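You operate a simulated robot arm through the tools that you are given. There is no shell and no other tool. Be economical: measure what you need, move in short steps, check, and stop when the job is done.

You run a simulated two-armed robot. Do the job below in one go: nothing can be reset, and whatever is moved stays where it is left.

JOB
Hold the sauce jar to open it, empty it into the red saucepan and stir.
Fine: lid on the worktop beside the hob; jar and green spoon go back where they were; stir till the streaks are gone; no zone is switched on; a teaspoon spilt at most. Set down upright: sauce jar.

It is judged by the outcome, as a careful person would: the job done as asked, and still so three seconds after it is handed in. It fails if anything else is knocked over, pushed out of place, dropped, spilled or broken. A push-on lid holds only when it is set on centred and level and pressed home; a screw cap is set on level and turned clockwise until tight.

ROBOT AND FRAMES
Two 7-joint arms with two-finger parallel grippers on one trunk, on a base that drives. Base frame: it is fixed to the floor where the robot stands at the start and does not move with it; the origin is under the middle of the robot, x ahead of it, y to its left, z up; the surface under the hand at the start is at about z = 0.9. Readings come in m, degrees, newtons and seconds.
The left shoulder is at the start at [0.06, 0.144, 0.926], the right one opposite. With the tool pointing down near the work surface each hand reaches from about 0.28 to 0.7 m from the robot's upright axis, wherever it stands, measured 20 degrees to its own side. Places, roughly: red saucepan (33x17x13 cm) [0.6, 0.4, 0.9]; worktop beside the hob [0.7, 0, 0.9]; zone FOUR [0.8, 0.3, 0.9]; zone ONE [0.7, 0.6, 0.9]; zone THREE [0.6, 0.4, 0.9]; zone TWO [0.9, 0.5, 0.9]. Payload 1.57 kg a hand.
Tool frame (each hand has its own): the origin (TCP) lies between the finger pads and is the grasp point; the fingertips stand 0.03 m ahead of it; z points along the fingers, y is the line along which they close. The gripper opens to 0.11 m. The fingers are 0.024 m wide and 0.012 m thick; the gripper's body (0.048 by 0.112 m) begins 0.078 m behind the TCP.
Orientation is that of the tool frame in the base frame, as a unit quaternion [x, y, z, w]. With the fingers straight down and closing along the base's y, the tool's x points along the base's -x, its y along +y and its z along -z.

CONTROLS
- The arms move only by the tool apply_moves. It takes "left_deltas", "right_deltas" or both (then of equal length, played together; a hand with none holds still); each is a list of rows, each a list of 6 numbers: the shift along the tool's x, y, z in units of 25 mm (1.0 is 25 mm), then the turn, a rotation vector about the tool's x, y, z in units of 8 degrees (1.0 is 8 degrees). In form: [[x, y, z, ax, ay, az], ...]. A call has 1 to 8 rows; each row shifts and turns the commanded pose from where the row before left it, along the tool's axes as they then stand. "left_grip" and "right_grip" are, for a hand that has rows, the finger opening in m, from 0 to 0.11, set as the call begins (left out, the last holds). A call with a number of a shift or a turn outside -1 to 1 is refused whole. A row lasts 0.2 s, in which the tool goes at most 0.05 m and 8.6 degrees; a call with a longer step from one row to the next is refused whole, and so is a gripper value outside its range. Where a pose cannot be reached the arm comes as near as it can. A force on the tool above 40 N (or 10 N above the force at the start of the call, whichever is more), or a blocked arm, ends the call early, and 0.2 s more pass. Each finger travels about 0.045 m/s and halts on what it meets, pressing with about 32 N; the grip force reading is that of the motor and also rises with nothing between the fingers. The clock runs only during rows and for 0.2 s after the last one: add rows that do not move to give the fingers time. The reply holds the time, the measured pose of the TCP, the force on the tool along the base axes, the opening and the grip force, in the units named above and with some noise, with the torque about the TCP (base axes, N m) and any sound that the robot's microphone picked up.
- Cameras (640 x 400 px; columns grow to the right, rows downward): "scene" is now at [0.0322, 0.0364, 1.5308]; the picture's right is [0.50, -0.87, 0.00], its down [-0.69, -0.40, -0.60] and it looks along [0.52, 0.30, -0.80] (base axes); focal length 262 px, centre (320, 200). "left" rides on the left gripper at [0.07, -0.016, -0.141] in its tool frame; the picture's right is [0.23, 0.97, 0.00], its down [-0.86, 0.20, -0.48] and it looks along [-0.47, 0.11, 0.88] (tool axes); focal length 222 px, centre (320, 200). "right" rides on the right gripper at [0.07, 0.016, -0.141] in its tool frame; the picture's right is [-0.23, 0.97, 0.00], its down [-0.85, -0.20, -0.48] and it looks along [-0.47, -0.11, 0.88] (tool axes); focal length 222 px, centre (320, 200). There is no depth. A picture from a camera that has moved, and an enlarged one, comes with that camera's place and axes in the base frame and with its lens.
- capture(camera): a new picture of that camera. No time passes.
- slide_trunk(by): slides the trunk up (or, below 0, down) by that many m; the arms and the scene camera ride with it, the base frame stays. It gives what a move gives, with no picture.
- steer(legs): drives the robot by 1 to 6 legs, each [ahead, left, turn to the left] in m, m and degrees, along the robot's own axes; the way and the turn of a leg run together, so that a leg with both is an arc; at most 1.5 m and 180 degrees a leg. The arms and the cameras ride along, it lands a little off, and it stops where it bumps. It gives what a move gives.
- head_to(pan, tilt): turns the head with the scene camera to pan (to the left, within 86 degrees either way) and tilt (down, from -29 to 69), counted from straight ahead of the robot. It gives what a move gives.
- inspect(camera, box): a new picture of the part [left, top, right, bottom] of that camera's present view, enlarged. No time passes.
- sign_off(): hands the job in; it is judged then, once.

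Go step by step. Nothing tells you exact positions but the pictures and the camera data: compare them with the known pose of the tool, close in by small moves and look again before you grip or let go. The budget is 120 turns and 88 pictures, counting those below and the enlarged ones. Unless the task says otherwise, let go and move clear before handing in, and close with one line.

The tools are called after "Emit:" by a JSON object that holds its "api" and its "payload". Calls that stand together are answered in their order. apply_moves: Moves the arms, as the interface text tells. Its arguments: {"type":"object","properties":{"left_deltas":{"type":"array","items":{"type":"array","items":{"type":"number"}}},"left_grip":{"type":"number"},"right_deltas":{"type":"array","items":{"type":"array","items":{"type":"number"}}},"right_grip":{"type":"number"}},"required":[]} The other tools are called the same way: slide_trunk (by) slides the trunk up or down; steer (legs) drives the base; head_to (pan, tilt) turns the head that bears the scene camera; capture (camera) takes a picture; inspect (camera, box) takes an enlarged picture of a part of a camera's view; sign_off () hands the job in.

At the start:

```text
t: 0.0
left_ee_pos: [0.2926, 0.3572, 0.9999]
left_orientation: [0.0, 1.0, 0.0, 0.0]
left_wrist_force: [-0.7, 0.2, 0.6]
left_ft_torque: [0.01, 0.01, -0.01]
left_width: 0.11
left_grip_force: 0.1
right_ee_pos: [0.3902, 0.0298, 0.9996]
right_orientation: [0.0, 1.0, 0.0, 0.0]
right_wrist_force: [0.1, 0.9, -0.1]
right_ft_torque: [-0.02, 0.02, 0.05]
right_width: 0.11
right_grip_force: 0.1
trunk travel left (down, up): [-0.525, 0.065]
robot x, y, heading: [0.0009, 0.0019, 0.0]
head pan, tilt: [29.8, 53.2]
```

scene: 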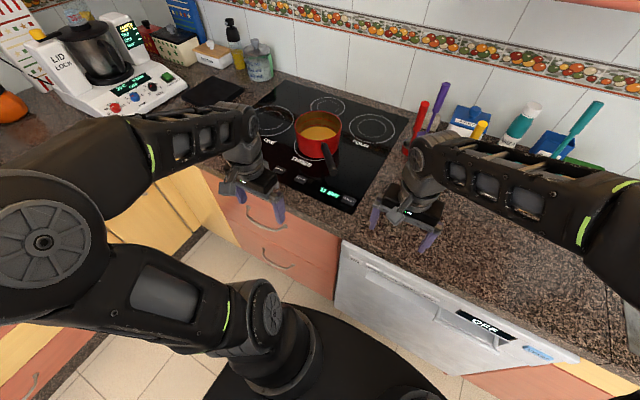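
right: 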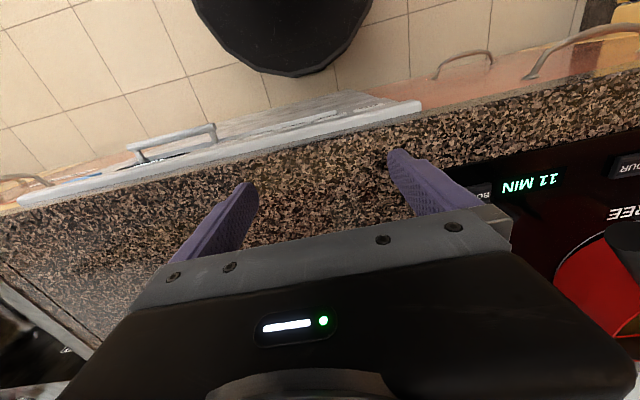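
left: 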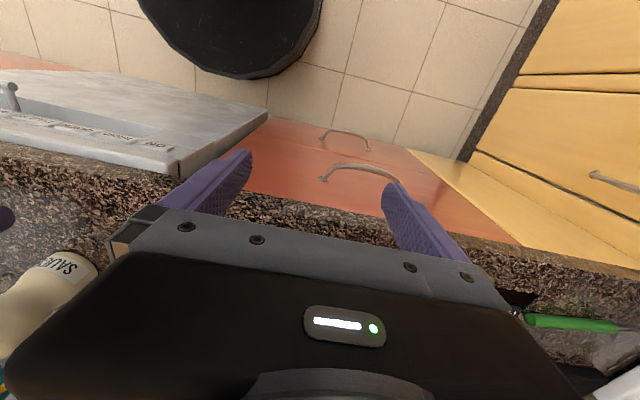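

The pan sits on zone THREE. The sauce jar seems to be near [0.5, 0.07], behind the right hand, and the green spoon near [0.5, 0.86], behind the left hand. I'll lift and draw back the right hand and turn the head to see both.

Emit:
{"api": "apply_moves", "payload": {"right_deltas": [[0, -1, -1, 0, 0, 0], [0, -1, -1, 0, 0, 0], [0, -1, -1, 0, 0, 0], [0, -1, -1, 0, 0, 0], [0, -1, 0, 0, 0, 0], [0, -1, 0, 0, 0, 0], [0, -1, 0, 0, 0, 0]]}}

Emit:
{"api": "head_to", "payload": {"pan": 15, "tilt": 50}}

Emit:
{"api": "capture", "payload": {"camera": "scene"}}

```text
t: 1.6
left_ee_pos: [0.292, 0.3569, 1.0003]
left_orientation: [0.0, 1.0, 0.0, -0.001]
left_wrist_force: [0.1, 0.2, -0.5]
left_ft_torque: [0.01, 0.0, -0.01]
left_width: 0.11
left_grip_force: 0.0
right_ee_pos: [0.3899, -0.1465, 1.1014]
right_orientation: [0.0, 1.0, 0.0, 0.0]
right_wrist_force: [-1.1, -0.3, 0.2]
right_ft_torque: [0.04, -0.02, 0.01]
right_width: 0.1097
right_grip_force: 0.1
trunk travel left (down, up): [-0.525, 0.065]
robot x, y, heading: [0.0004, -0.0001, -0.2]
head pan, tilt: [29.8, 53.2]
```

```text
t: 2.4
left_ee_pos: [0.2921, 0.3571, 0.9997]
left_orientation: [0.0, 1.0, 0.0, 0.0]
left_wrist_force: [-0.5, 0.0, -0.5]
left_ft_torque: [-0.02, 0.0, -0.01]
left_width: 0.1099
left_grip_force: 0.0
right_ee_pos: [0.3899, -0.1465, 1.1021]
right_orientation: [0.0, 1.0, 0.0, 0.001]
right_wrist_force: [-0.2, -0.4, 0.0]
right_ft_torque: [0.02, 0.01, -0.03]
right_width: 0.1101
right_grip_force: 0.0
trunk travel left (down, up): [-0.525, 0.065]
robot x, y, heading: [-0.0011, 0.0034, 0.1]
head pan, tilt: [15.0, 50.0]
```

```text
84 pictures are left
camera scene: at [0.0423, 0.0195, 1.5349], right [0.26, -0.97, 0.0], down [-0.74, -0.2, -0.64], along [0.62, 0.17, -0.77], focal length 262 px, centre (320, 200)
```

scene: 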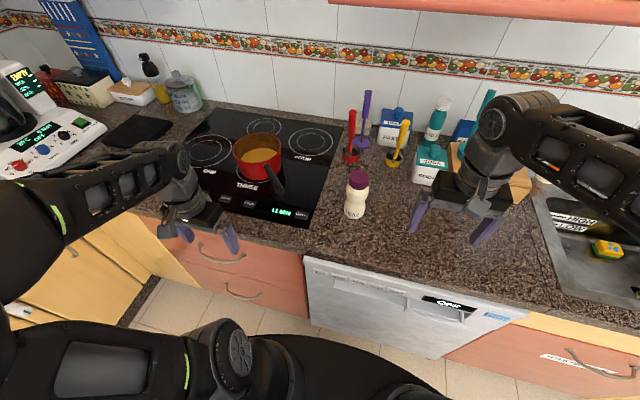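

The jar with its purple lid stands right of the hob. I'll enlarge it and the pan, and look for the spoon to the left.

Emit:
{"api": "inspect", "payload": {"camera": "scene", "box": [180, 100, 420, 250]}}

Emit:
{"api": "apply_moves", "payload": {"left_deltas": [[0, 0, -1, 0, 0, 0], [0, 0, -1, 0, 0, 0], [0, 0, -1, 0, 0, 0], [0, 0, -1, 0, 0, 0], [0, -1, -1, 0, 0, 0], [0, -1, 0, 0, 0, 0], [0, -1, 0, 0, 0, 0], [0, 0, 0, 0, 0, 0]]}}

Emit:
{"api": "head_to", "payload": {"pan": 50, "tilt": 45}}

Emit:
{"api": "capture", "payload": {"camera": "scene"}}

Emit:
{"api": "capture", "payload": {"camera": "left"}}

```text
2.67 times, centred on (300, 175) of scene
camera zoom: at [0.0423, 0.0195, 1.5349], right [0.26, -0.97, 0.0], down [-0.74, -0.2, -0.64], along [0.62, 0.17, -0.77], focal length 698 px, centre (373, 267)
```

zoom: 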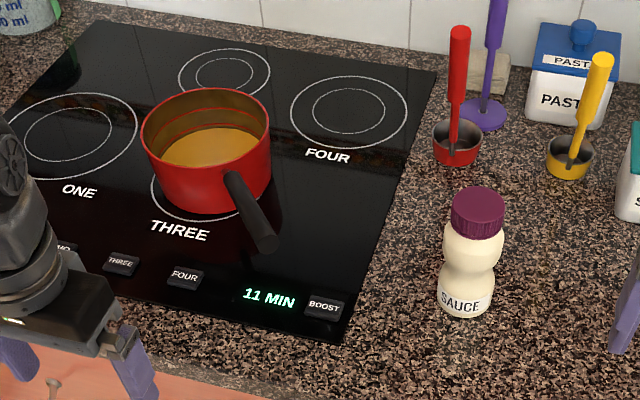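

```text
t: 4.2
left_ee_pos: [0.3007, 0.2827, 1.1132]
left_orientation: [0.0, 1.0, 0.0, 0.001]
left_wrist_force: [0.0, 1.1, 0.9]
left_ft_torque: [0.0, 0.0, -0.02]
left_width: 0.1102
left_grip_force: 0.0
left hand out of reach, approached as far as the arm can: row 5, 7
right_ee_pos: [0.3899, -0.1466, 1.1014]
right_orientation: [0.0, 1.0, -0.001, -0.001]
right_wrist_force: [-0.6, 0.0, -0.5]
right_ft_torque: [0.03, -0.01, 0.0]
right_width: 0.1098
right_grip_force: 0.0
trunk travel left (down, up): [-0.525, 0.065]
robot x, y, heading: [-0.0015, 0.0023, 0.0]
head pan, tilt: [15.0, 50.0]
```

```text
t: 5.2
left_ee_pos: [0.2995, 0.2826, 1.1144]
left_orientation: [0.0, 1.0, 0.0, 0.0]
left_wrist_force: [-0.3, -0.2, -0.7]
left_ft_torque: [-0.04, 0.01, 0.0]
left_width: 0.1102
left_grip_force: 0.1
right_ee_pos: [0.3895, -0.145, 1.1013]
right_orientation: [0.0, 1.0, 0.0, 0.0]
right_wrist_force: [-0.6, 0.6, 0.3]
right_ft_torque: [0.01, -0.01, -0.03]
right_width: 0.1098
right_grip_force: 0.0
trunk travel left (down, up): [-0.525, 0.065]
robot x, y, heading: [0.0028, 0.0004, -0.1]
head pan, tilt: [50.0, 45.0]
```

```text
82 pictures are left
camera scene: at [0.0203, 0.0618, 1.5418], right [0.77, -0.64, 0.0], down [-0.46, -0.54, -0.71], along [0.45, 0.54, -0.71], focal length 262 px, centre (320, 200)
```

scene: 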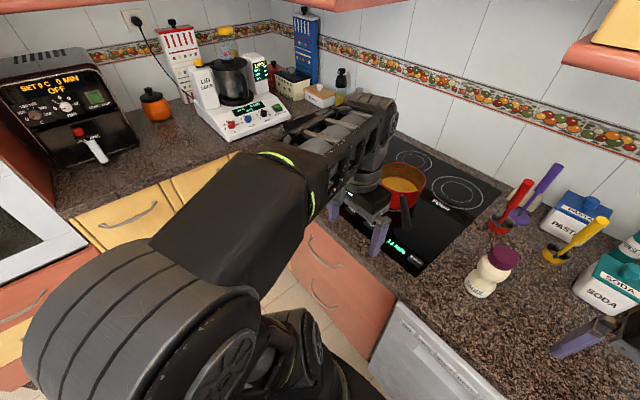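

```text
81 pictures are left
camera left: at [0.2306, 0.268, 1.2558], right [-0.23, 0.97, 0.0], down [0.86, 0.2, 0.48], along [0.47, 0.11, -0.88], focal length 222 px, centre (320, 200)
```

left: 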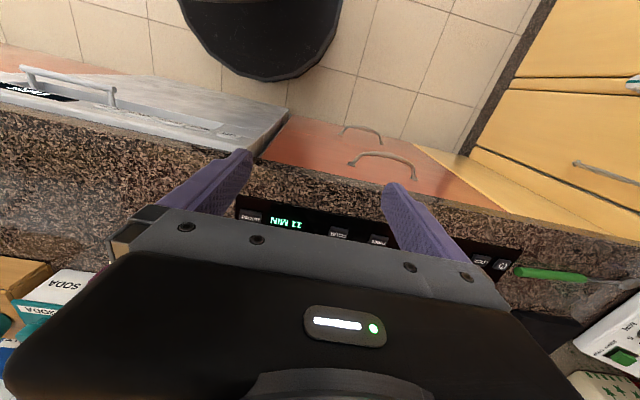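

The jar stands at about [0.535, 0.047] and is about 0.155 tall, with its lid at z of about 1.02–1.055. The spoon lies left of the hob at x≈0.48, y≈0.76–1.06, and the pan centre is near [0.64, 0.39]. I'll pitch the left hand forward so it can grip the jar's waist from the front.

Emit:
{"api": "apply_moves", "payload": {"left_deltas": [[-0.8, -0.96, 0, 0, 0, 0], [-0.8, -0.96, 0, 0, 0, 0], [-0.8, -0.96, 0, 0, 0, 0], [-0.8, -0.96, 0, 0, 0, 0], [-0.8, -0.96, 0, 0, 0, 0], [0, 0, 0, 0, 0, 0.94], [0, 0, 0, 0, 0, 0.94], [0, 0, 0, 0, -0.9, 0]]}}

Emit:
{"api": "apply_moves", "payload": {"left_deltas": [[0, 0, 0, 0, -0.9, 0], [0, 0, 0, 0, -0.9, 0], [0, 0, 0, 0, -0.9, 0], [0, 0, 0, 0, -0.9, 0], [0, 0, 0, 0, -0.9, 0], [0, 0, 0, 0, -0.9, 0], [0, 0, 0, 0, -0.9, 0], [0, 0, 0, 0, -0.9, 0]]}}

Emit:
{"api": "head_to", "payload": {"pan": 5, "tilt": 50}}

Emit:
{"api": "capture", "payload": {"camera": "scene"}}

Emit:
{"api": "capture", "payload": {"camera": "left"}}

```text
t: 7.0
left_ee_pos: [0.3983, 0.163, 1.1146]
left_orientation: [0.132, 0.989, -0.008, 0.063]
left_wrist_force: [0.6, 0.1, -0.7]
left_ft_torque: [-0.01, -0.03, -0.02]
left_width: 0.1101
left_grip_force: 0.0
right_ee_pos: [0.3891, -0.1463, 1.1022]
right_orientation: [0.001, 1.0, 0.0, 0.001]
right_wrist_force: [0.5, 1.2, 0.4]
right_ft_torque: [-0.01, -0.02, -0.03]
right_width: 0.11
right_grip_force: 0.1
trunk travel left (down, up): [-0.525, 0.065]
robot x, y, heading: [0.0031, -0.0045, 0.0]
head pan, tilt: [50.0, 45.0]
```

```text
t: 8.8
left_ee_pos: [0.4408, 0.1695, 1.1627]
left_orientation: [0.11, 0.837, -0.071, 0.531]
left_wrist_force: [0.9, 0.8, 0.6]
left_ft_torque: [-0.03, 0.01, -0.05]
left_width: 0.1101
left_grip_force: 0.1
left hand out of reach, approached as far as the arm can: row 6, 7, 8
right_ee_pos: [0.3904, -0.1454, 1.1011]
right_orientation: [0.0, 1.0, -0.001, 0.0]
right_wrist_force: [0.3, -0.2, -0.2]
right_ft_torque: [0.0, -0.01, 0.0]
right_width: 0.1099
right_grip_force: 0.1
trunk travel left (down, up): [-0.525, 0.065]
robot x, y, heading: [0.0025, 0.0024, 0.1]
head pan, tilt: [50.0, 45.0]
```

```text
t: 9.9
left_ee_pos: [0.4401, 0.1683, 1.1628]
left_orientation: [0.111, 0.838, -0.07, 0.53]
left_wrist_force: [-0.4, -0.8, 0.7]
left_ft_torque: [0.02, -0.03, 0.0]
left_width: 0.1102
left_grip_force: 0.1
right_ee_pos: [0.3898, -0.1464, 1.1013]
right_orientation: [0.0, 1.0, 0.0, 0.0]
right_wrist_force: [0.1, 0.1, -0.6]
right_ft_torque: [-0.03, 0.0, 0.01]
right_width: 0.1097
right_grip_force: 0.0
trunk travel left (down, up): [-0.525, 0.065]
robot x, y, heading: [-0.003, 0.0047, 0.3]
head pan, tilt: [5.0, 50.0]
```

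```text
80 pictures are left
camera scene: at [0.0447, 0.0064, 1.5349], right [0.09, -1.0, 0.0], down [-0.76, -0.07, -0.64], along [0.64, 0.06, -0.77], focal length 262 px, centre (320, 200)
```

scene: 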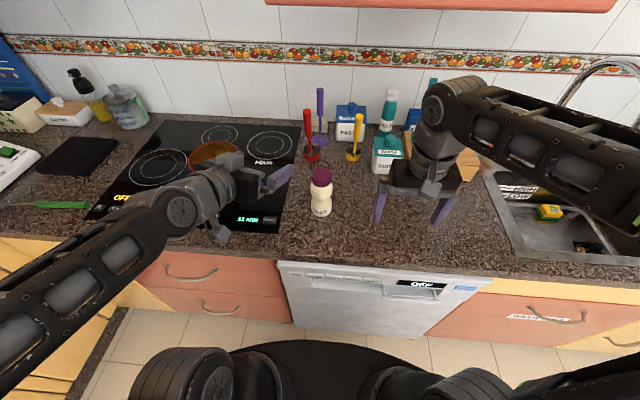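

```text
79 pictures are left
camera left: at [0.2843, 0.1947, 1.1602], right [0.16, 0.97, -0.21], down [-0.01, 0.21, 0.98], along [0.99, -0.15, 0.04], focal length 222 px, centre (320, 200)
```

left: 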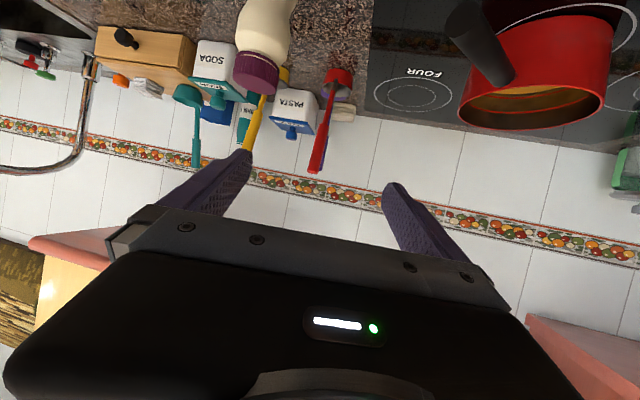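

The left hand now has the pitch I wanted. I'll enlarge the jar to get its profile before closing in.

Emit:
{"api": "inspect", "payload": {"camera": "scene", "box": [280, 150, 360, 230]}}

```text
5.00 times, centred on (320, 190) of scene
camera zoom: at [0.0447, 0.0064, 1.5349], right [0.09, -1.0, 0.0], down [-0.76, -0.07, -0.64], along [0.64, 0.06, -0.77], focal length 1308 px, centre (320, 250)
```

zoom: 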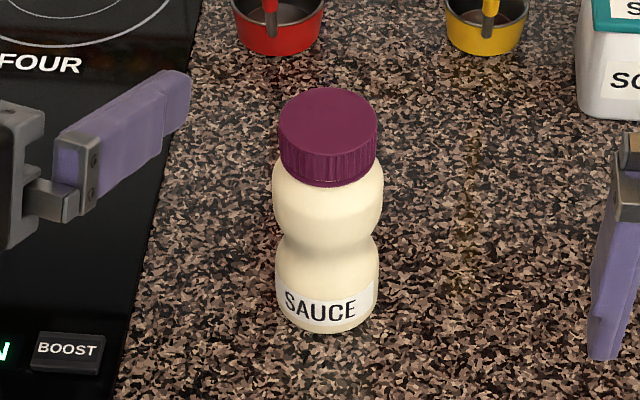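

The jar axis is at about [0.534, 0.049], with its waist at z≈0.947 (49 mm wide) and the ribbed lid at z 1.018–1.049. I'll go halfway to the pre-grasp and check.

Emit:
{"api": "apply_moves", "payload": {"left_deltas": [[0.85, -0.46, 0.58, 0, 0, 0], [0.85, -0.46, 0.58, 0, 0, 0], [0.85, -0.46, 0.58, 0, 0, 0], [0.85, -0.46, 0.58, 0, 0, 0]]}}

```text
t: 10.9
left_ee_pos: [0.4934, 0.1215, 1.0977]
left_orientation: [0.11, 0.838, -0.07, 0.53]
left_wrist_force: [0.1, -0.3, 0.0]
left_ft_torque: [0.01, 0.02, -0.01]
left_width: 0.1102
left_grip_force: 0.1
left hand out of reach, approached as far as the arm can: row 1, 2, 3, 4
right_ee_pos: [0.3906, -0.1459, 1.1012]
right_orientation: [0.001, 1.0, 0.0, 0.0]
right_wrist_force: [-0.4, -0.8, -0.3]
right_ft_torque: [0.0, 0.01, -0.01]
right_width: 0.11
right_grip_force: 0.1
trunk travel left (down, up): [-0.525, 0.065]
robot x, y, heading: [-0.0035, -0.0025, 0.0]
head pan, tilt: [5.0, 50.0]
```

At this tilt the arm is too cramped near the body. I'll back the base off by 0.1 m.

Emit:
{"api": "steer", "payload": {"legs": [[-0.1, 0, 0]]}}

Emit:
{"api": "apply_moves", "payload": {"left_deltas": [[0, 0, 0, 0, 0, 0]]}}

```text
t: 12.0
left_ee_pos: [0.3955, 0.122, 1.0993]
left_orientation: [0.11, 0.837, -0.07, 0.531]
left_wrist_force: [-0.5, -0.3, -0.6]
left_ft_torque: [-0.02, -0.01, 0.0]
left_width: 0.1098
left_grip_force: 0.1
right_ee_pos: [0.2917, -0.1452, 1.1016]
right_orientation: [0.001, 1.0, 0.0, 0.001]
right_wrist_force: [-0.3, 0.0, 0.3]
right_ft_torque: [0.02, -0.05, 0.0]
right_width: 0.1099
right_grip_force: 0.0
trunk travel left (down, up): [-0.525, 0.065]
robot x, y, heading: [-0.0958, 0.0004, -0.0]
head pan, tilt: [5.0, 50.0]
```

```text
t: 12.4
left_ee_pos: [0.3968, 0.1221, 1.0992]
left_orientation: [0.11, 0.837, -0.07, 0.531]
left_wrist_force: [-0.5, -0.5, -0.7]
left_ft_torque: [0.01, 0.0, 0.0]
left_width: 0.11
left_grip_force: 0.0
right_ee_pos: [0.2931, -0.146, 1.1014]
right_orientation: [0.0, 1.0, 0.0, 0.001]
right_wrist_force: [-0.4, -1.0, -0.5]
right_ft_torque: [-0.01, -0.03, 0.03]
right_width: 0.1101
right_grip_force: 0.0
trunk travel left (down, up): [-0.525, 0.065]
robot x, y, heading: [-0.0948, -0.0035, 0.1]
head pan, tilt: [5.0, 50.0]
```

Emit:
{"api": "apply_moves", "payload": {"left_deltas": [[0.693, -0.235, 0.777, 0, 0, 0], [0.693, -0.235, 0.777, 0, 0, 0], [0.693, -0.235, 0.777, 0, 0, 0], [0.693, -0.235, 0.777, 0, 0, 0], [0.693, -0.235, 0.777, 0, 0, 0], [0.693, -0.235, 0.777, 0, 0, 0]]}}

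Emit:
{"api": "capture", "payload": {"camera": "scene"}}

Emit:
{"api": "capture", "payload": {"camera": "left"}}

```text
t: 13.8
left_ee_pos: [0.4456, 0.0725, 0.9537]
left_orientation: [0.11, 0.837, -0.07, 0.531]
left_wrist_force: [-0.3, 0.6, 0.5]
left_ft_torque: [0.01, 0.03, 0.03]
left_width: 0.11
left_grip_force: 0.1
right_ee_pos: [0.2938, -0.1457, 1.1007]
right_orientation: [0.0, 1.0, 0.0, 0.0]
right_wrist_force: [-0.1, -0.2, 0.6]
right_ft_torque: [0.02, -0.01, 0.05]
right_width: 0.1101
right_grip_force: 0.1
trunk travel left (down, up): [-0.525, 0.065]
robot x, y, heading: [-0.0982, 0.0005, -0.0]
head pan, tilt: [5.0, 50.0]
```

```text
77 pictures are left
camera scene: at [-0.0518, 0.0061, 1.5349], right [0.09, -1.0, 0.0], down [-0.76, -0.07, -0.64], along [0.64, 0.06, -0.77], focal length 262 px, centre (320, 200)
```

scene: 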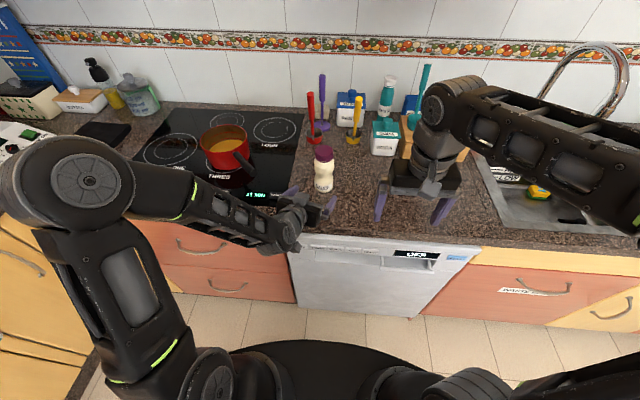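

```text
76 pictures are left
camera left: at [0.2899, 0.0975, 0.9521], right [0.16, 0.97, -0.21], down [-0.01, 0.21, 0.98], along [0.99, -0.15, 0.05], focal length 222 px, centre (320, 200)
```

left: 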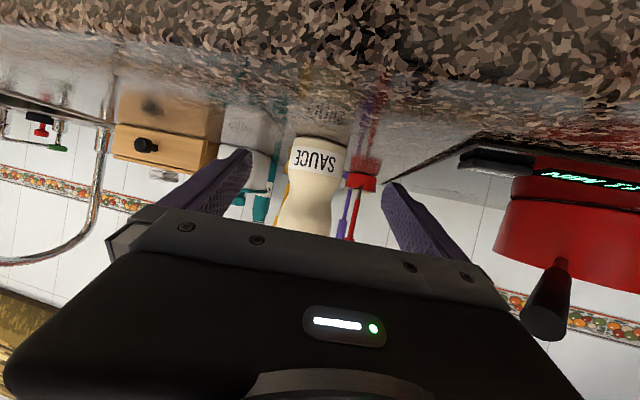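

The jar is centred between the fingers. I'll advance onto the waist and close gently.

Emit:
{"api": "apply_moves", "payload": {"left_deltas": [[-0.323, 0, 0.848, 0, 0, 0], [-0.323, 0, 0.848, 0, 0, 0], [-0.323, 0, 0.848, 0, 0, 0], [-0.323, 0, 0.848, 0, 0, 0]]}}

Emit:
{"api": "inspect", "payload": {"camera": "scene", "box": [270, 130, 390, 230]}}

Emit:
{"api": "capture", "payload": {"camera": "left"}}

```text
t: 14.8
left_ee_pos: [0.5345, 0.0499, 0.9481]
left_orientation: [0.111, 0.838, -0.071, 0.53]
left_wrist_force: [-0.6, 0.6, 0.0]
left_ft_torque: [-0.04, 0.03, -0.01]
left_width: 0.1098
left_grip_force: 0.1
right_ee_pos: [0.2924, -0.146, 1.1008]
right_orientation: [0.0, 1.0, -0.001, 0.0]
right_wrist_force: [-1.3, -0.9, -0.3]
right_ft_torque: [0.05, 0.02, -0.03]
right_width: 0.1099
right_grip_force: 0.1
trunk travel left (down, up): [-0.525, 0.065]
robot x, y, heading: [-0.0958, 0.0027, 0.1]
head pan, tilt: [5.0, 50.0]
```

```text
4.00 times, centred on (330, 180) of scene
camera zoom: at [-0.052, 0.0062, 1.5349], right [0.09, -1.0, 0.0], down [-0.76, -0.07, -0.64], along [0.64, 0.06, -0.77], focal length 1046 px, centre (280, 280)
```

zoom: 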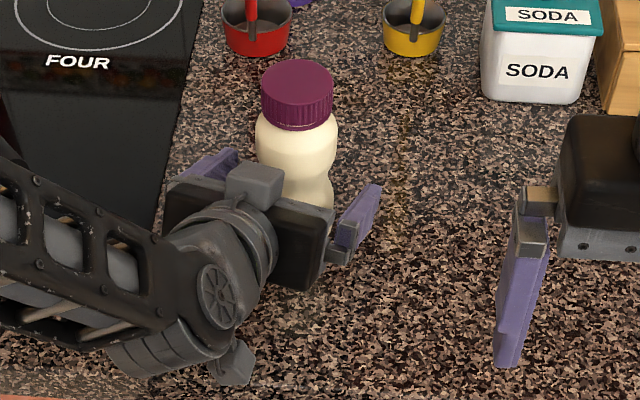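

```text
74 pictures are left
camera left: at [0.3782, 0.0755, 0.9466], right [0.16, 0.97, -0.21], down [-0.01, 0.21, 0.98], along [0.99, -0.15, 0.05], focal length 222 px, centre (320, 200)
```

left: 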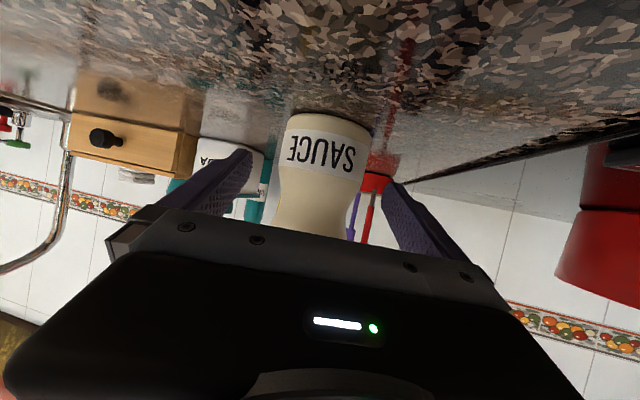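

Emit:
{"api": "apply_moves", "payload": {"left_deltas": [[0, 0, 0, 0, 0, 0], [0, 0, 0, 0, 0, 0], [0, 0, 0, 0, 0, 0], [0, 0, 0, 0, 0, 0], [0, 0, 0, 0, 0, 0], [0, 0, 0, 0, 0, 0]], "left_grip": 0.02, "right_deltas": [[-1, 1, -0.3, 0, 0, 0], [-1, 1, -0.3, 0, 0, 0], [-1, 1, -0.3, 0, 0, 0], [-1, 1, -0.3, 0, 0, 0], [-1, 0, -0.3, 0, 0, 0], [0, 0, 0, 0, 0, 0]]}}

Emit:
{"api": "capture", "payload": {"camera": "scene"}}

Emit:
{"api": "capture", "payload": {"camera": "right"}}

```text
t: 16.2
left_ee_pos: [0.5344, 0.0496, 0.9484]
left_orientation: [0.11, 0.838, -0.07, 0.53]
left_wrist_force: [0.2, 0.3, -0.1]
left_ft_torque: [0.03, 0.02, 0.0]
left_width: 0.0601
left_grip_force: 32.0
right_ee_pos: [0.3503, -0.0884, 1.1189]
right_orientation: [-0.001, 1.0, 0.0, 0.001]
right_wrist_force: [-0.5, -0.5, -0.4]
right_ft_torque: [-0.01, 0.0, -0.02]
right_width: 0.11
right_grip_force: 0.0
right hand out of reach, approached as far as the arm can: row 3, 4, 5
trunk travel left (down, up): [-0.525, 0.065]
robot x, y, heading: [-0.0972, -0.0001, 0.2]
head pan, tilt: [5.0, 50.0]
```

```text
73 pictures are left
camera scene: at [-0.0523, 0.0067, 1.5349], right [0.09, -1.0, 0.0], down [-0.76, -0.07, -0.64], along [0.64, 0.06, -0.77], focal length 262 px, centre (320, 200)
```

scene: 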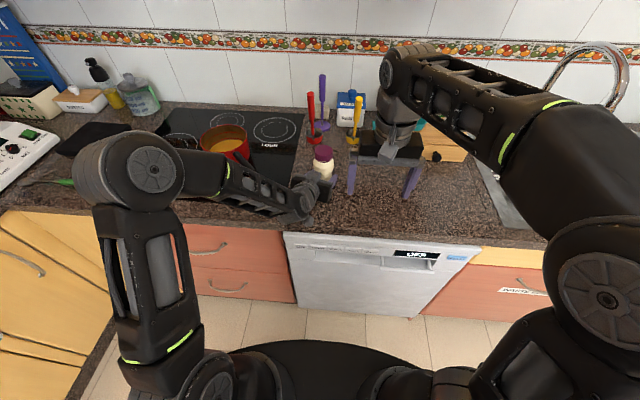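

```text
72 pictures are left
camera right: at [0.2795, -0.0702, 1.2603], right [0.23, 0.97, 0.0], down [0.85, -0.2, 0.48], along [0.47, -0.11, -0.88], focal length 222 px, centre (320, 200)
```

right: 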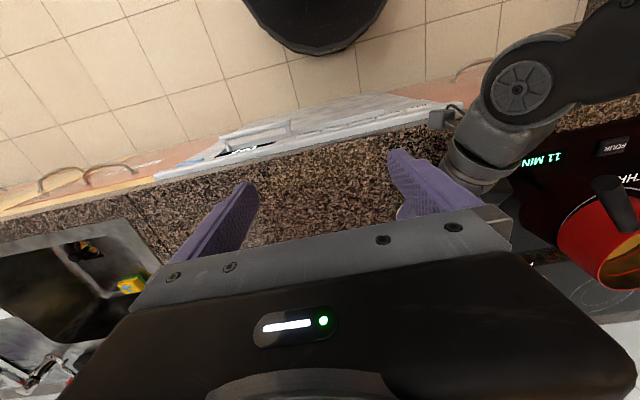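

The jar is gripped at 32 N. The right hand can't reach the lid top-down from here, so I'll raise the trunk, which lifts the jar straight up. Then I'll bring the jar down and nearer between the two arms.

Emit:
{"api": "slide_trunk", "payload": {"by": 0.065}}

Emit:
{"api": "apply_moves", "payload": {"left_deltas": [[0.4, -0.64, -0.43, 0, 0, 0], [0.4, -0.64, -0.43, 0, 0, 0], [0.4, -0.64, -0.43, 0, 0, 0], [0.4, -0.64, -0.43, 0, 0, 0], [0.4, -0.64, -0.43, 0, 0, 0]]}}

Emit:
{"api": "capture", "payload": {"camera": "scene"}}

```text
t: 17.3
left_ee_pos: [0.5327, 0.0486, 1.0142]
left_orientation: [0.111, 0.837, -0.071, 0.531]
left_wrist_force: [-0.6, 0.2, -1.1]
left_ft_torque: [0.05, 0.04, 0.0]
left_width: 0.0603
left_grip_force: 31.8
right_ee_pos: [0.3497, -0.0877, 1.1835]
right_orientation: [0.0, 1.0, 0.0, 0.001]
right_wrist_force: [0.8, -0.3, -0.2]
right_ft_torque: [-0.06, 0.03, -0.02]
right_width: 0.1099
right_grip_force: 0.2
trunk travel left (down, up): [-0.59, 0.0]
robot x, y, heading: [-0.0973, 0.0015, 0.0]
head pan, tilt: [5.0, 50.0]
```

```text
t: 18.5
left_ee_pos: [0.4455, -0.0099, 0.9924]
left_orientation: [0.11, 0.838, -0.07, 0.53]
left_wrist_force: [1.0, 0.4, -1.8]
left_ft_torque: [0.02, 0.0, 0.01]
left_width: 0.0603
left_grip_force: 31.9
right_ee_pos: [0.3505, -0.0877, 1.1845]
right_orientation: [-0.001, 1.0, 0.001, 0.001]
right_wrist_force: [-0.9, 0.6, 0.3]
right_ft_torque: [0.01, -0.02, 0.0]
right_width: 0.1101
right_grip_force: 0.1
trunk travel left (down, up): [-0.59, 0.0]
robot x, y, heading: [-0.1003, -0.0007, -0.0]
head pan, tilt: [5.0, 50.0]
```

```text
71 pictures are left
camera scene: at [-0.0525, 0.0058, 1.5999], right [0.09, -1.0, 0.0], down [-0.76, -0.07, -0.64], along [0.64, 0.06, -0.77], focal length 262 px, centre (320, 200)
```

scene: 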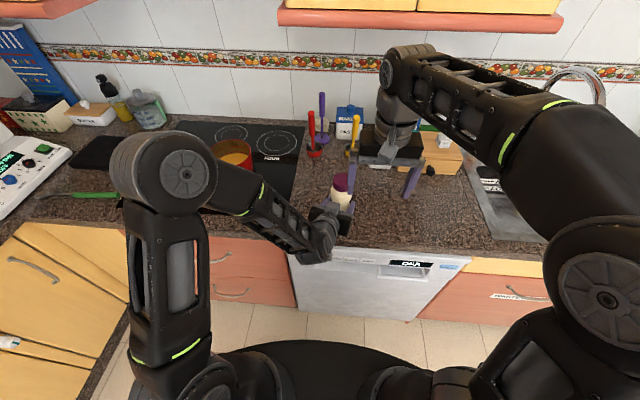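

The jar is up cleanly. I'll lower it slightly and bring the right hand over the lid.

Emit:
{"api": "apply_moves", "payload": {"left_deltas": [[0.72, 0, 0.34, 0, 0, 0], [0, 0, 0, 0, 0, 0], [0, 0, 0, 0, 0, 0], [0, 0, 0, 0, 0, 0], [0, 0, 0, 0, 0, 0]], "right_deltas": [[-0.756, 0.62, 0.436, 0, 0, 0], [-0.756, 0.62, 0.436, 0, 0, 0], [-0.756, 0.62, 0.436, 0, 0, 0], [-0.756, 0.62, 0.436, 0, 0, 0], [-0.756, 0.62, 0.436, 0, 0, 0]]}}

Emit:
{"api": "capture", "payload": {"camera": "scene"}}

Emit:
{"api": "capture", "payload": {"camera": "right"}}

```text
t: 19.7
left_ee_pos: [0.4448, -0.0075, 0.969]
left_orientation: [0.11, 0.838, -0.07, 0.53]
left_wrist_force: [0.3, -0.1, -2.3]
left_ft_torque: [0.01, 0.01, -0.02]
left_width: 0.0604
left_grip_force: 32.3
right_ee_pos: [0.4455, -0.0107, 1.1265]
right_orientation: [-0.001, 1.0, 0.0, 0.0]
right_wrist_force: [0.0, 0.3, -0.7]
right_ft_torque: [-0.01, 0.01, -0.01]
right_width: 0.1103
right_grip_force: 0.1
trunk travel left (down, up): [-0.59, 0.0]
robot x, y, heading: [-0.0989, 0.0013, 0.1]
head pan, tilt: [5.0, 50.0]
```

```text
70 pictures are left
camera scene: at [-0.0512, 0.0067, 1.5999], right [0.09, -1.0, 0.0], down [-0.76, -0.07, -0.64], along [0.64, 0.06, -0.77], focal length 262 px, centre (320, 200)
```

scene: 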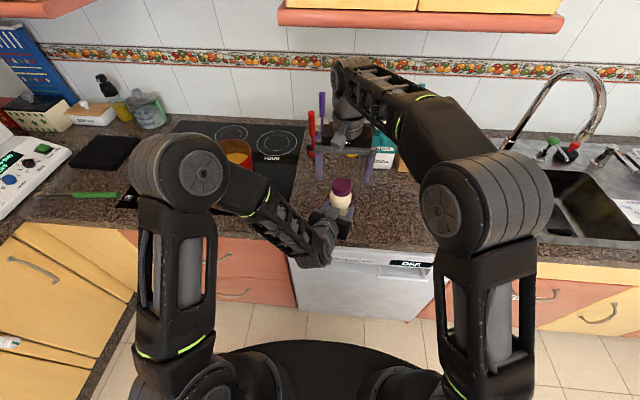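

```text
69 pictures are left
camera right: at [0.3752, 0.0068, 1.2689], right [0.23, 0.97, 0.0], down [0.86, -0.2, 0.48], along [0.47, -0.11, -0.88], focal length 222 px, centre (320, 200)
```

right: 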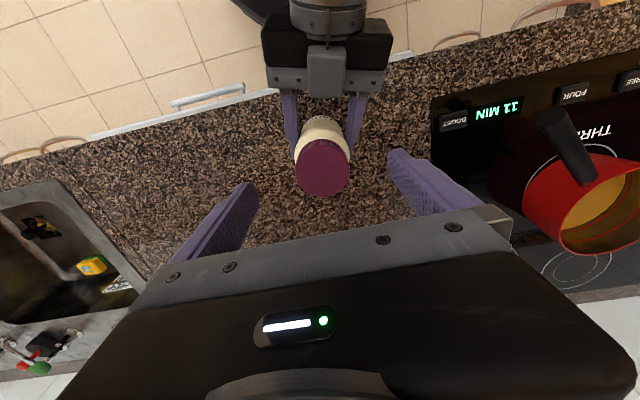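

The lid is centred under the right hand at about [0.446, -0.007]. I'll pre-roll clockwise for a longer unscrewing stroke, then descend around the lid.

Emit:
{"api": "apply_moves", "payload": {"right_deltas": [[0, 0.13, 0, 0, 0, 1], [0, 0, 0, 0, 0, 1], [0, 0, 0, 0, 0, 1], [0, 0, 0, 0, 0, 1], [0, 0, 0, 0, 0, 1], [0, 0, 0.7, 0, 0, 0], [0, 0, 0.7, 0, 0, 0], [0, 0, 0.66, 0, 0, 0]]}}

Emit:
{"api": "capture", "payload": {"camera": "right"}}

Emit:
{"api": "inspect", "payload": {"camera": "scene", "box": [280, 130, 400, 270]}}

```text
t: 21.5
left_ee_pos: [0.4448, -0.0083, 0.9705]
left_orientation: [0.111, 0.838, -0.071, 0.53]
left_wrist_force: [-0.6, 0.2, -1.4]
left_ft_torque: [0.0, 0.01, -0.02]
left_width: 0.0602
left_grip_force: 32.4
right_ee_pos: [0.4433, -0.0071, 1.0775]
right_orientation: [0.342, 0.94, 0.0, 0.001]
right_wrist_force: [-0.3, 0.2, 0.1]
right_ft_torque: [0.0, 0.04, -0.02]
right_width: 0.1101
right_grip_force: 0.0
trunk travel left (down, up): [-0.59, 0.0]
robot x, y, heading: [-0.0999, 0.0008, -0.0]
head pan, tilt: [5.0, 50.0]
```

```text
68 pictures are left
camera right: at [0.4, 0.0512, 1.2196], right [0.8, 0.6, 0.0], down [0.53, -0.7, 0.48], along [0.29, -0.38, -0.88], focal length 222 px, centre (320, 200)
```

right: 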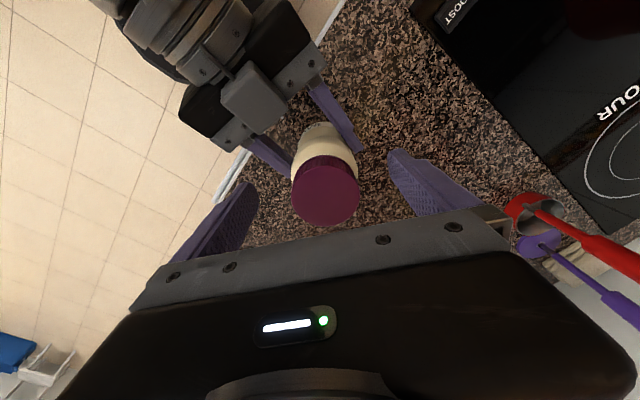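

```text
2.86 times, centred on (340, 200) of scene
camera zoom: at [-0.052, 0.0064, 1.5999], right [0.09, -1.0, 0.0], down [-0.76, -0.07, -0.64], along [0.64, 0.06, -0.77], focal length 748 px, centre (263, 200)
```

zoom: 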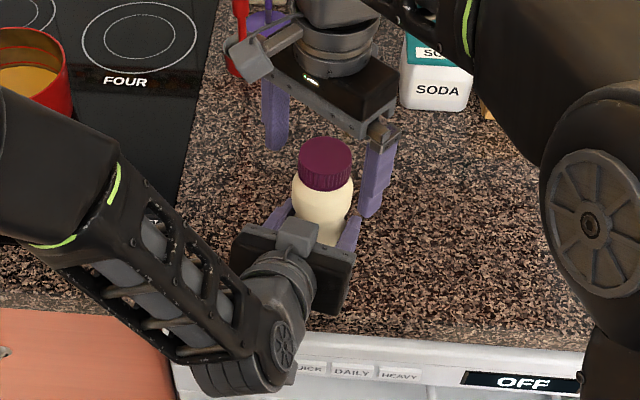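

The lid sits between the right fingers. I'll close on it.

Emit:
{"api": "apply_moves", "payload": {"right_deltas": [[0, 0, 0, 0, 0, 0], [0, 0, 0, 0, 0, 0], [0, 0, 0, 0, 0, 0], [0, 0, 0, 0, 0, 0], [0, 0, 0, 0, 0, 0], [0, 0, 0, 0, 0, 0], [0, 0, 0, 0, 0, 0], [0, 0, 0, 0, 0, 0]], "right_grip": 0.02}}

```text
t: 23.3
left_ee_pos: [0.4441, -0.0093, 0.9715]
left_orientation: [0.112, 0.838, -0.071, 0.53]
left_wrist_force: [-12.5, -8.5, 1.0]
left_ft_torque: [0.33, -0.56, -0.23]
left_width: 0.0602
left_grip_force: 32.0
right_ee_pos: [0.4445, -0.0071, 1.0781]
right_orientation: [0.342, 0.94, 0.002, 0.001]
right_wrist_force: [12.0, 8.2, -2.2]
right_ft_torque: [0.54, -0.7, 0.24]
right_width: 0.0552
right_grip_force: 32.1
trunk travel left (down, up): [-0.59, 0.0]
robot x, y, heading: [-0.0963, -0.0035, 0.1]
head pan, tilt: [5.0, 50.0]
```

Emit:
{"api": "apply_moves", "payload": {"right_deltas": [[0, 0.08, 0, 0, 0, 0], [0, 0, 0, 0, 0, 0]]}}

```text
t: 23.9
left_ee_pos: [0.4447, -0.0077, 0.9707]
left_orientation: [0.11, 0.838, -0.069, 0.531]
left_wrist_force: [-2.4, -7.6, -3.8]
left_ft_torque: [0.36, 0.26, -0.42]
left_width: 0.0603
left_grip_force: 32.5
right_ee_pos: [0.4453, -0.0055, 1.0779]
right_orientation: [0.341, 0.94, 0.0, 0.0]
right_wrist_force: [2.3, 6.9, 1.7]
right_ft_torque: [0.35, -0.47, 0.42]
right_width: 0.0554
right_grip_force: 31.9
trunk travel left (down, up): [-0.59, 0.0]
robot x, y, heading: [-0.095, -0.0031, -0.0]
head pan, tilt: [5.0, 50.0]
```

Emit:
{"api": "apply_moves", "payload": {"right_deltas": [[0, 0, 0, 0, 0, -1], [0, 0, 0, 0, 0, -1], [0, 0, 0, 0, 0, -1], [0, 0, 0, 0, 0, -1]]}}

```text
t: 24.9
left_ee_pos: [0.4466, -0.0063, 0.9696]
left_orientation: [0.108, 0.838, -0.069, 0.53]
left_wrist_force: [13.3, 7.0, -11.2]
left_ft_torque: [-0.25, 0.57, 0.1]
left_width: 0.0602
left_grip_force: 31.9
right_ee_pos: [0.4453, -0.0068, 1.0782]
right_orientation: [0.07, 0.998, -0.002, 0.0]
right_wrist_force: [-12.5, -7.2, 9.6]
right_ft_torque: [-0.5, 0.78, -0.07]
right_width: 0.0552
right_grip_force: 32.1
trunk travel left (down, up): [-0.59, 0.0]
robot x, y, heading: [-0.0935, -0.0056, 0.1]
head pan, tilt: [5.0, 50.0]
```

The lid is turning. I'll ease off the side load, allow the rise and carry on.

Emit:
{"api": "apply_moves", "payload": {"right_deltas": [[0.05, -0.03, -0.03, 0, 0, -1], [0, 0, -0.02, 0, 0, -1], [0, 0, -0.02, 0, 0, -1], [0, 0, -0.02, 0, 0, -1]]}}

Emit:
{"api": "capture", "payload": {"camera": "right"}}

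```text
t: 25.9
left_ee_pos: [0.4447, -0.0065, 0.9711]
left_orientation: [0.11, 0.838, -0.07, 0.53]
left_wrist_force: [-1.9, 21.0, -2.2]
left_ft_torque: [-0.71, -0.38, 0.14]
left_width: 0.0605
left_grip_force: 32.0
right_ee_pos: [0.446, -0.0082, 1.0795]
right_orientation: [-0.208, 0.978, -0.002, 0.001]
right_wrist_force: [0.6, -20.2, 0.3]
right_ft_torque: [-1.5, 0.18, -0.17]
right_width: 0.0554
right_grip_force: 32.2
trunk travel left (down, up): [-0.59, 0.0]
robot x, y, heading: [-0.0967, 0.0032, -0.1]
head pan, tilt: [5.0, 50.0]
```

```text
66 pictures are left
camera right: at [0.3741, -0.0206, 1.2211], right [-0.19, 0.98, 0.0], down [0.86, 0.17, 0.48], along [0.47, 0.09, -0.88], focal length 222 px, centre (320, 200)
```

right: 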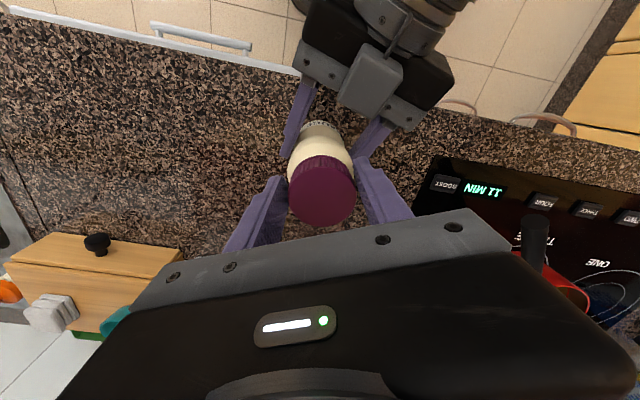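

Emit:
{"api": "apply_moves", "payload": {"right_deltas": [[0.03, -0.07, -0.02, 0, 0, 0], [0, 0, -0.02, 0, 0, -1], [0, 0, -0.02, 0, 0, -1], [0, 0, -0.02, 0, 0, -1], [0, 0, -0.02, 0, 0, -1]]}}

Emit:
{"api": "apply_moves", "payload": {"right_deltas": [[0, 0, -0.02, 0, 0, -1], [0, 0, -0.02, 0, 0, -1], [0, 0, -0.02, 0, 0, -1]]}}

```text
t: 27.1
left_ee_pos: [0.4449, -0.0083, 0.9709]
left_orientation: [0.111, 0.837, -0.071, 0.532]
left_wrist_force: [-6.4, 16.6, 9.9]
left_ft_torque: [-0.58, -0.45, 0.12]
left_width: 0.0605
left_grip_force: 32.1
right_ee_pos: [0.4451, -0.0099, 1.0823]
right_orientation: [-0.469, 0.883, -0.003, 0.0]
right_wrist_force: [6.6, -17.1, -10.8]
right_ft_torque: [-1.35, -0.34, -0.12]
right_width: 0.0552
right_grip_force: 31.9
trunk travel left (down, up): [-0.59, 0.0]
robot x, y, heading: [-0.1012, 0.0021, 0.0]
head pan, tilt: [5.0, 50.0]
```

```text
t: 27.9
left_ee_pos: [0.4454, -0.0077, 0.9712]
left_orientation: [0.11, 0.837, -0.071, 0.531]
left_wrist_force: [-9.3, 14.3, 15.9]
left_ft_torque: [-0.47, -0.41, 0.11]
left_width: 0.0607
left_grip_force: 31.8
right_ee_pos: [0.4463, -0.0093, 1.0831]
right_orientation: [-0.644, 0.765, -0.001, 0.0]
right_wrist_force: [10.4, -14.2, -16.7]
right_ft_torque: [-1.18, -0.59, -0.06]
right_width: 0.0552
right_grip_force: 31.9
trunk travel left (down, up): [-0.59, 0.0]
robot x, y, heading: [-0.1001, -0.002, 0.2]
head pan, tilt: [5.0, 50.0]
```

I'm pulling up slightly too fast, so I'll ease the height and keep turning.

Emit:
{"api": "apply_moves", "payload": {"right_deltas": [[0, 0, 0.06, 0, 0, 0], [0, 0, 0, 0, 0, -1], [0, 0, 0, 0, 0, -1], [0, 0, 0, 0, 0, -1], [0, 0, 0, 0, 0, -1], [0, 0, 0, 0, 0, -1]]}}

```text
t: 29.3
left_ee_pos: [0.4444, -0.0072, 0.969]
left_orientation: [0.111, 0.838, -0.07, 0.53]
left_wrist_force: [-8.1, 9.5, 1.8]
left_ft_torque: [-0.41, -0.59, 0.02]
left_width: 0.0606
left_grip_force: 32.3
right_ee_pos: [0.4447, -0.0082, 1.0837]
right_orientation: [0.867, -0.499, 0.001, 0.0]
right_wrist_force: [8.0, -9.9, -3.6]
right_ft_torque: [-0.7, -0.26, -0.05]
right_width: 0.0551
right_grip_force: 32.1
trunk travel left (down, up): [-0.59, 0.0]
robot x, y, heading: [-0.0998, 0.0023, 0.0]
head pan, tilt: [5.0, 50.0]
```

Emit:
{"api": "apply_moves", "payload": {"right_deltas": [[0, 0, -0.02, 0, 0, -1], [0, 0, -0.02, 0, 0, -1], [0, 0, -0.02, 0, 0, -1], [0, 0, -0.02, 0, 0, -1], [0, 0, -0.02, 0, 0, -1]]}}

Emit:
{"api": "inspect", "payload": {"camera": "scene", "box": [280, 130, 400, 270]}}

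```text
t: 30.5
left_ee_pos: [0.4458, -0.0091, 0.9715]
left_orientation: [0.111, 0.837, -0.071, 0.531]
left_wrist_force: [-0.6, 1.0, 1.2]
left_ft_torque: [0.52, -0.18, 0.04]
left_width: 0.0601
left_grip_force: 31.6
right_ee_pos: [0.4442, -0.007, 1.0842]
right_orientation: [0.985, -0.171, -0.001, -0.001]
right_wrist_force: [-0.1, -1.4, -2.1]
right_ft_torque: [-0.68, 0.14, -0.05]
right_width: 0.0552
right_grip_force: 31.5
trunk travel left (down, up): [-0.59, 0.0]
robot x, y, heading: [-0.0967, 0.0005, -0.3]
head pan, tilt: [5.0, 50.0]
```

```text
2.86 times, centred on (340, 200) of scene
camera zoom: at [-0.0521, 0.0063, 1.5999], right [0.09, -1.0, 0.0], down [-0.76, -0.07, -0.64], along [0.64, 0.06, -0.77], focal length 748 px, centre (263, 200)
```

zoom: 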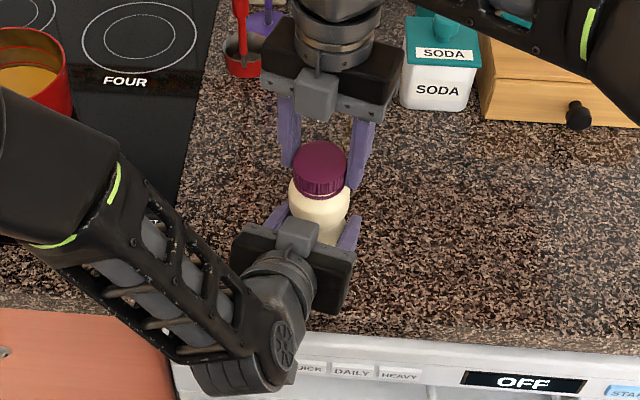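

A gap shows under the lid and the torque is near zero. I'll try a small lift.

Emit:
{"api": "apply_moves", "payload": {"right_deltas": [[0, 0, -0.1, 0, 0, -0.5], [0, 0, -0.1, 0, 0, -0.5]]}}

```text
t: 31.1
left_ee_pos: [0.4464, -0.0087, 0.9733]
left_orientation: [0.111, 0.836, -0.071, 0.533]
left_wrist_force: [-4.2, 1.2, 22.2]
left_ft_torque: [0.15, 0.04, 0.02]
left_width: 0.0604
left_grip_force: 32.0
right_ee_pos: [0.4446, -0.0087, 1.0884]
right_orientation: [0.995, -0.103, 0.0, 0.001]
right_wrist_force: [3.4, -1.6, -24.5]
right_ft_torque: [-0.25, -0.46, -0.03]
right_width: 0.0552
right_grip_force: 32.3
trunk travel left (down, up): [-0.59, 0.0]
robot x, y, heading: [-0.0975, -0.0023, -0.2]
head pan, tilt: [5.0, 50.0]
```

It's still threaded. I'll go back down and turn further.

Emit:
{"api": "apply_moves", "payload": {"right_deltas": [[0, 0, 0.16, 0, 0, 0], [0, 0, -0.02, 0, 0, -1], [0, 0, -0.02, 0, 0, -1], [0, 0, -0.02, 0, 0, -1], [0, 0, -0.02, 0, 0, -1]]}}

```text
t: 32.3
left_ee_pos: [0.4434, -0.0083, 0.9718]
left_orientation: [0.111, 0.838, -0.071, 0.529]
left_wrist_force: [6.1, -3.9, -4.2]
left_ft_torque: [0.42, 0.5, 0.11]
left_width: 0.0603
left_grip_force: 32.1
right_ee_pos: [0.4442, -0.0064, 1.0887]
right_orientation: [0.985, 0.175, 0.002, -0.001]
right_wrist_force: [-6.6, 5.0, 2.3]
right_ft_torque: [0.11, 0.2, -0.12]
right_width: 0.0552
right_grip_force: 32.2
trunk travel left (down, up): [-0.59, 0.0]
robot x, y, heading: [-0.0989, 0.0028, -0.0]
head pan, tilt: [5.0, 50.0]
```

Emit:
{"api": "apply_moves", "payload": {"right_deltas": [[0, 0, -0.03, 0, 0, -1], [0, 0, -0.03, 0, 0, -1], [0, 0, -0.03, 0, 0, -1], [0, 0, -0.03, 0, 0, -1]]}}

```text
t: 33.2
left_ee_pos: [0.44, -0.0045, 0.9616]
left_orientation: [0.11, 0.844, -0.067, 0.521]
left_wrist_force: [0.2, -0.8, -4.5]
left_ft_torque: [0.04, -0.46, 0.48]
left_width: 0.0605
left_grip_force: 32.6
right_ee_pos: [0.4214, -0.0041, 1.0707]
right_orientation: [0.92, 0.391, 0.014, 0.003]
right_wrist_force: [0.1, 1.9, 1.7]
right_ft_torque: [0.07, 0.37, -0.42]
right_width: 0.0548
right_grip_force: 32.7
right hand out of reach, approached as far as the arm can: row 3, 4
trunk travel left (down, up): [-0.59, 0.0]
robot x, y, heading: [-0.0984, -0.001, 0.1]
head pan, tilt: [5.0, 50.0]
stopped in row 4 (left hand): the force on the tool passed its limit at 56 N (the readings are from after the stop); the commanded pose is now the measured one
```

The right wrist hit its limit and the hand drifted. I'll look before doing anything else.

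Emit:
{"api": "inspect", "payload": {"camera": "scene", "box": [280, 130, 400, 270]}}

Emit:
{"api": "capture", "payload": {"camera": "right"}}

```text
2.86 times, centred on (340, 200) of scene
camera zoom: at [-0.0523, 0.0066, 1.6], right [0.09, -1.0, 0.0], down [-0.76, -0.07, -0.64], along [0.64, 0.06, -0.77], focal length 748 px, centre (263, 200)
```

zoom: 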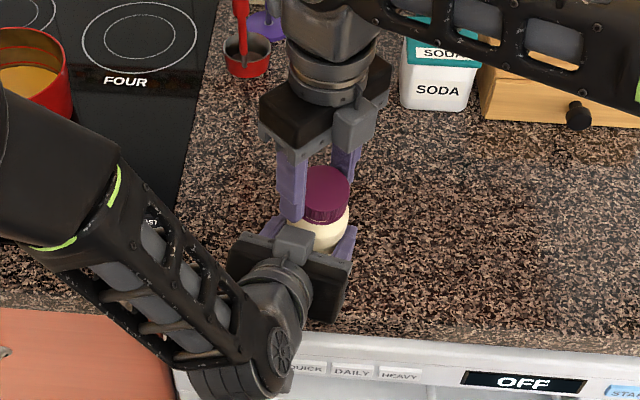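

```text
63 pictures are left
camera right: at [0.4777, 0.0354, 1.214], right [0.54, -0.84, 0.01], down [-0.75, -0.48, 0.46], along [-0.38, -0.26, -0.89], focal length 222 px, centre (320, 200)
```

right: 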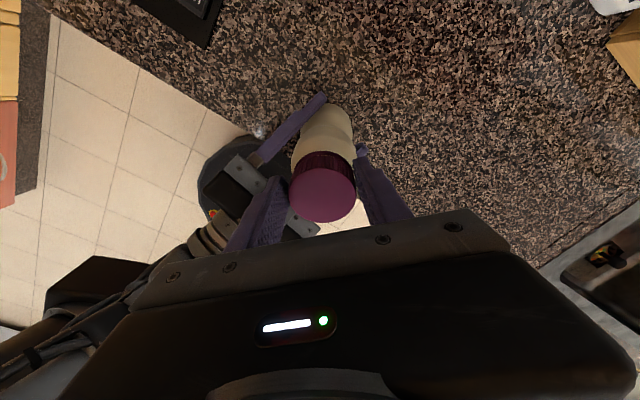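

The jar has tipped a little in the left grip toward me. I'll release the lid, lift clear, unwind the right wrist and look.

Emit:
{"api": "apply_moves", "payload": {"right_deltas": [[0, 0, 0, 0, 0, 0], [0, 0, 0, 0, 0, 0], [0, 0, 0, 0, 0, 0], [0, 0, 0, 0, 0, 0]], "right_grip": 0.1}}

Emit:
{"api": "apply_moves", "payload": {"right_deltas": [[0, 0, -0.8, 0, 0, 0], [0, 0, -0.8, 0, 0, 0], [0, 0, -0.4, 0, 0, 1], [0, 0, 0, 0, 0, 1], [0, 0, 0, 0, 0, 1], [0, 0, 0, 0, 0, 1], [0, 0, 0, 0, 0, 1], [0, 0, 0, 0, 0, 1]]}}

Emit:
{"api": "inspect", "payload": {"camera": "scene", "box": [280, 130, 400, 270]}}

Emit:
{"api": "capture", "payload": {"camera": "left"}}

```text
t: 34.2
left_ee_pos: [0.4383, -0.004, 0.9594]
left_orientation: [0.111, 0.846, -0.067, 0.517]
left_wrist_force: [-22.1, 18.4, -20.3]
left_ft_torque: [-1.87, -2.78, -0.46]
left_width: 0.0607
left_grip_force: 31.9
right_ee_pos: [0.4238, -0.0061, 1.0704]
right_orientation: [0.92, 0.391, 0.016, 0.006]
right_wrist_force: [21.4, -17.8, 18.7]
right_ft_torque: [-0.04, 0.17, 0.18]
right_width: 0.0749
right_grip_force: 0.1
trunk travel left (down, up): [-0.59, 0.0]
robot x, y, heading: [-0.0973, 0.0004, -0.1]
head pan, tilt: [5.0, 50.0]
```

```text
t: 36.0
left_ee_pos: [0.4391, -0.0045, 0.9631]
left_orientation: [0.11, 0.844, -0.067, 0.52]
left_wrist_force: [-0.3, -0.4, -1.4]
left_ft_torque: [0.02, -0.03, -0.01]
left_width: 0.0603
left_grip_force: 32.0
right_ee_pos: [0.4042, -0.0009, 1.1041]
right_orientation: [1.0, -0.017, 0.014, -0.002]
right_wrist_force: [0.4, -0.8, -0.7]
right_ft_torque: [0.03, 0.03, 0.02]
right_width: 0.1
right_grip_force: 0.0
right hand out of reach, approached as far as the arm can: row 1, 2
trunk travel left (down, up): [-0.59, 0.0]
robot x, y, heading: [-0.099, -0.0009, 0.1]
head pan, tilt: [5.0, 50.0]
```

```text
2.86 times, centred on (340, 200) of scene
camera zoom: at [-0.0523, 0.0063, 1.5999], right [0.09, -1.0, 0.0], down [-0.76, -0.07, -0.64], along [0.64, 0.06, -0.77], focal length 748 px, centre (263, 200)
```

zoom: 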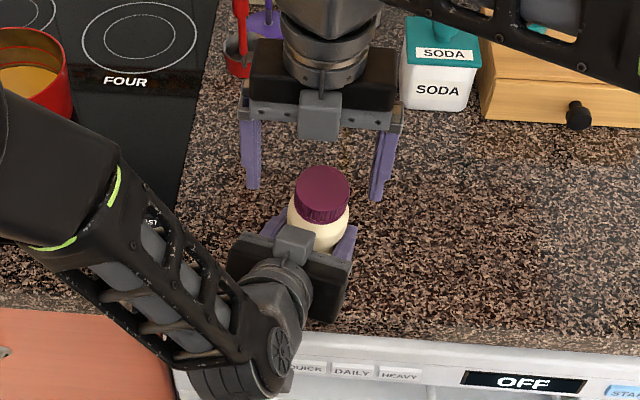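

```text
61 pictures are left
camera left: at [0.2831, 0.0209, 0.9639], right [0.15, 0.97, -0.2], down [0.01, 0.2, 0.98], along [0.99, -0.15, 0.02], focal length 222 px, centre (320, 200)
```

left: 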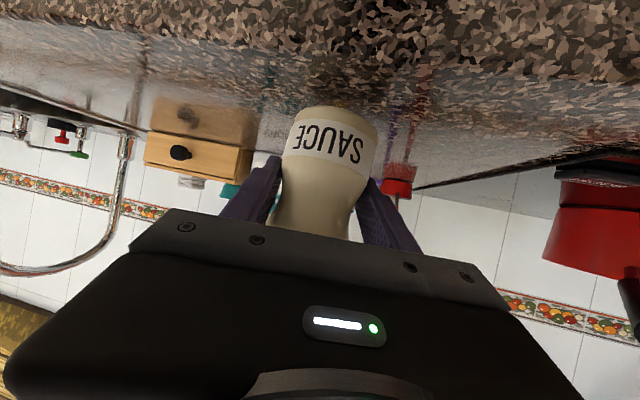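

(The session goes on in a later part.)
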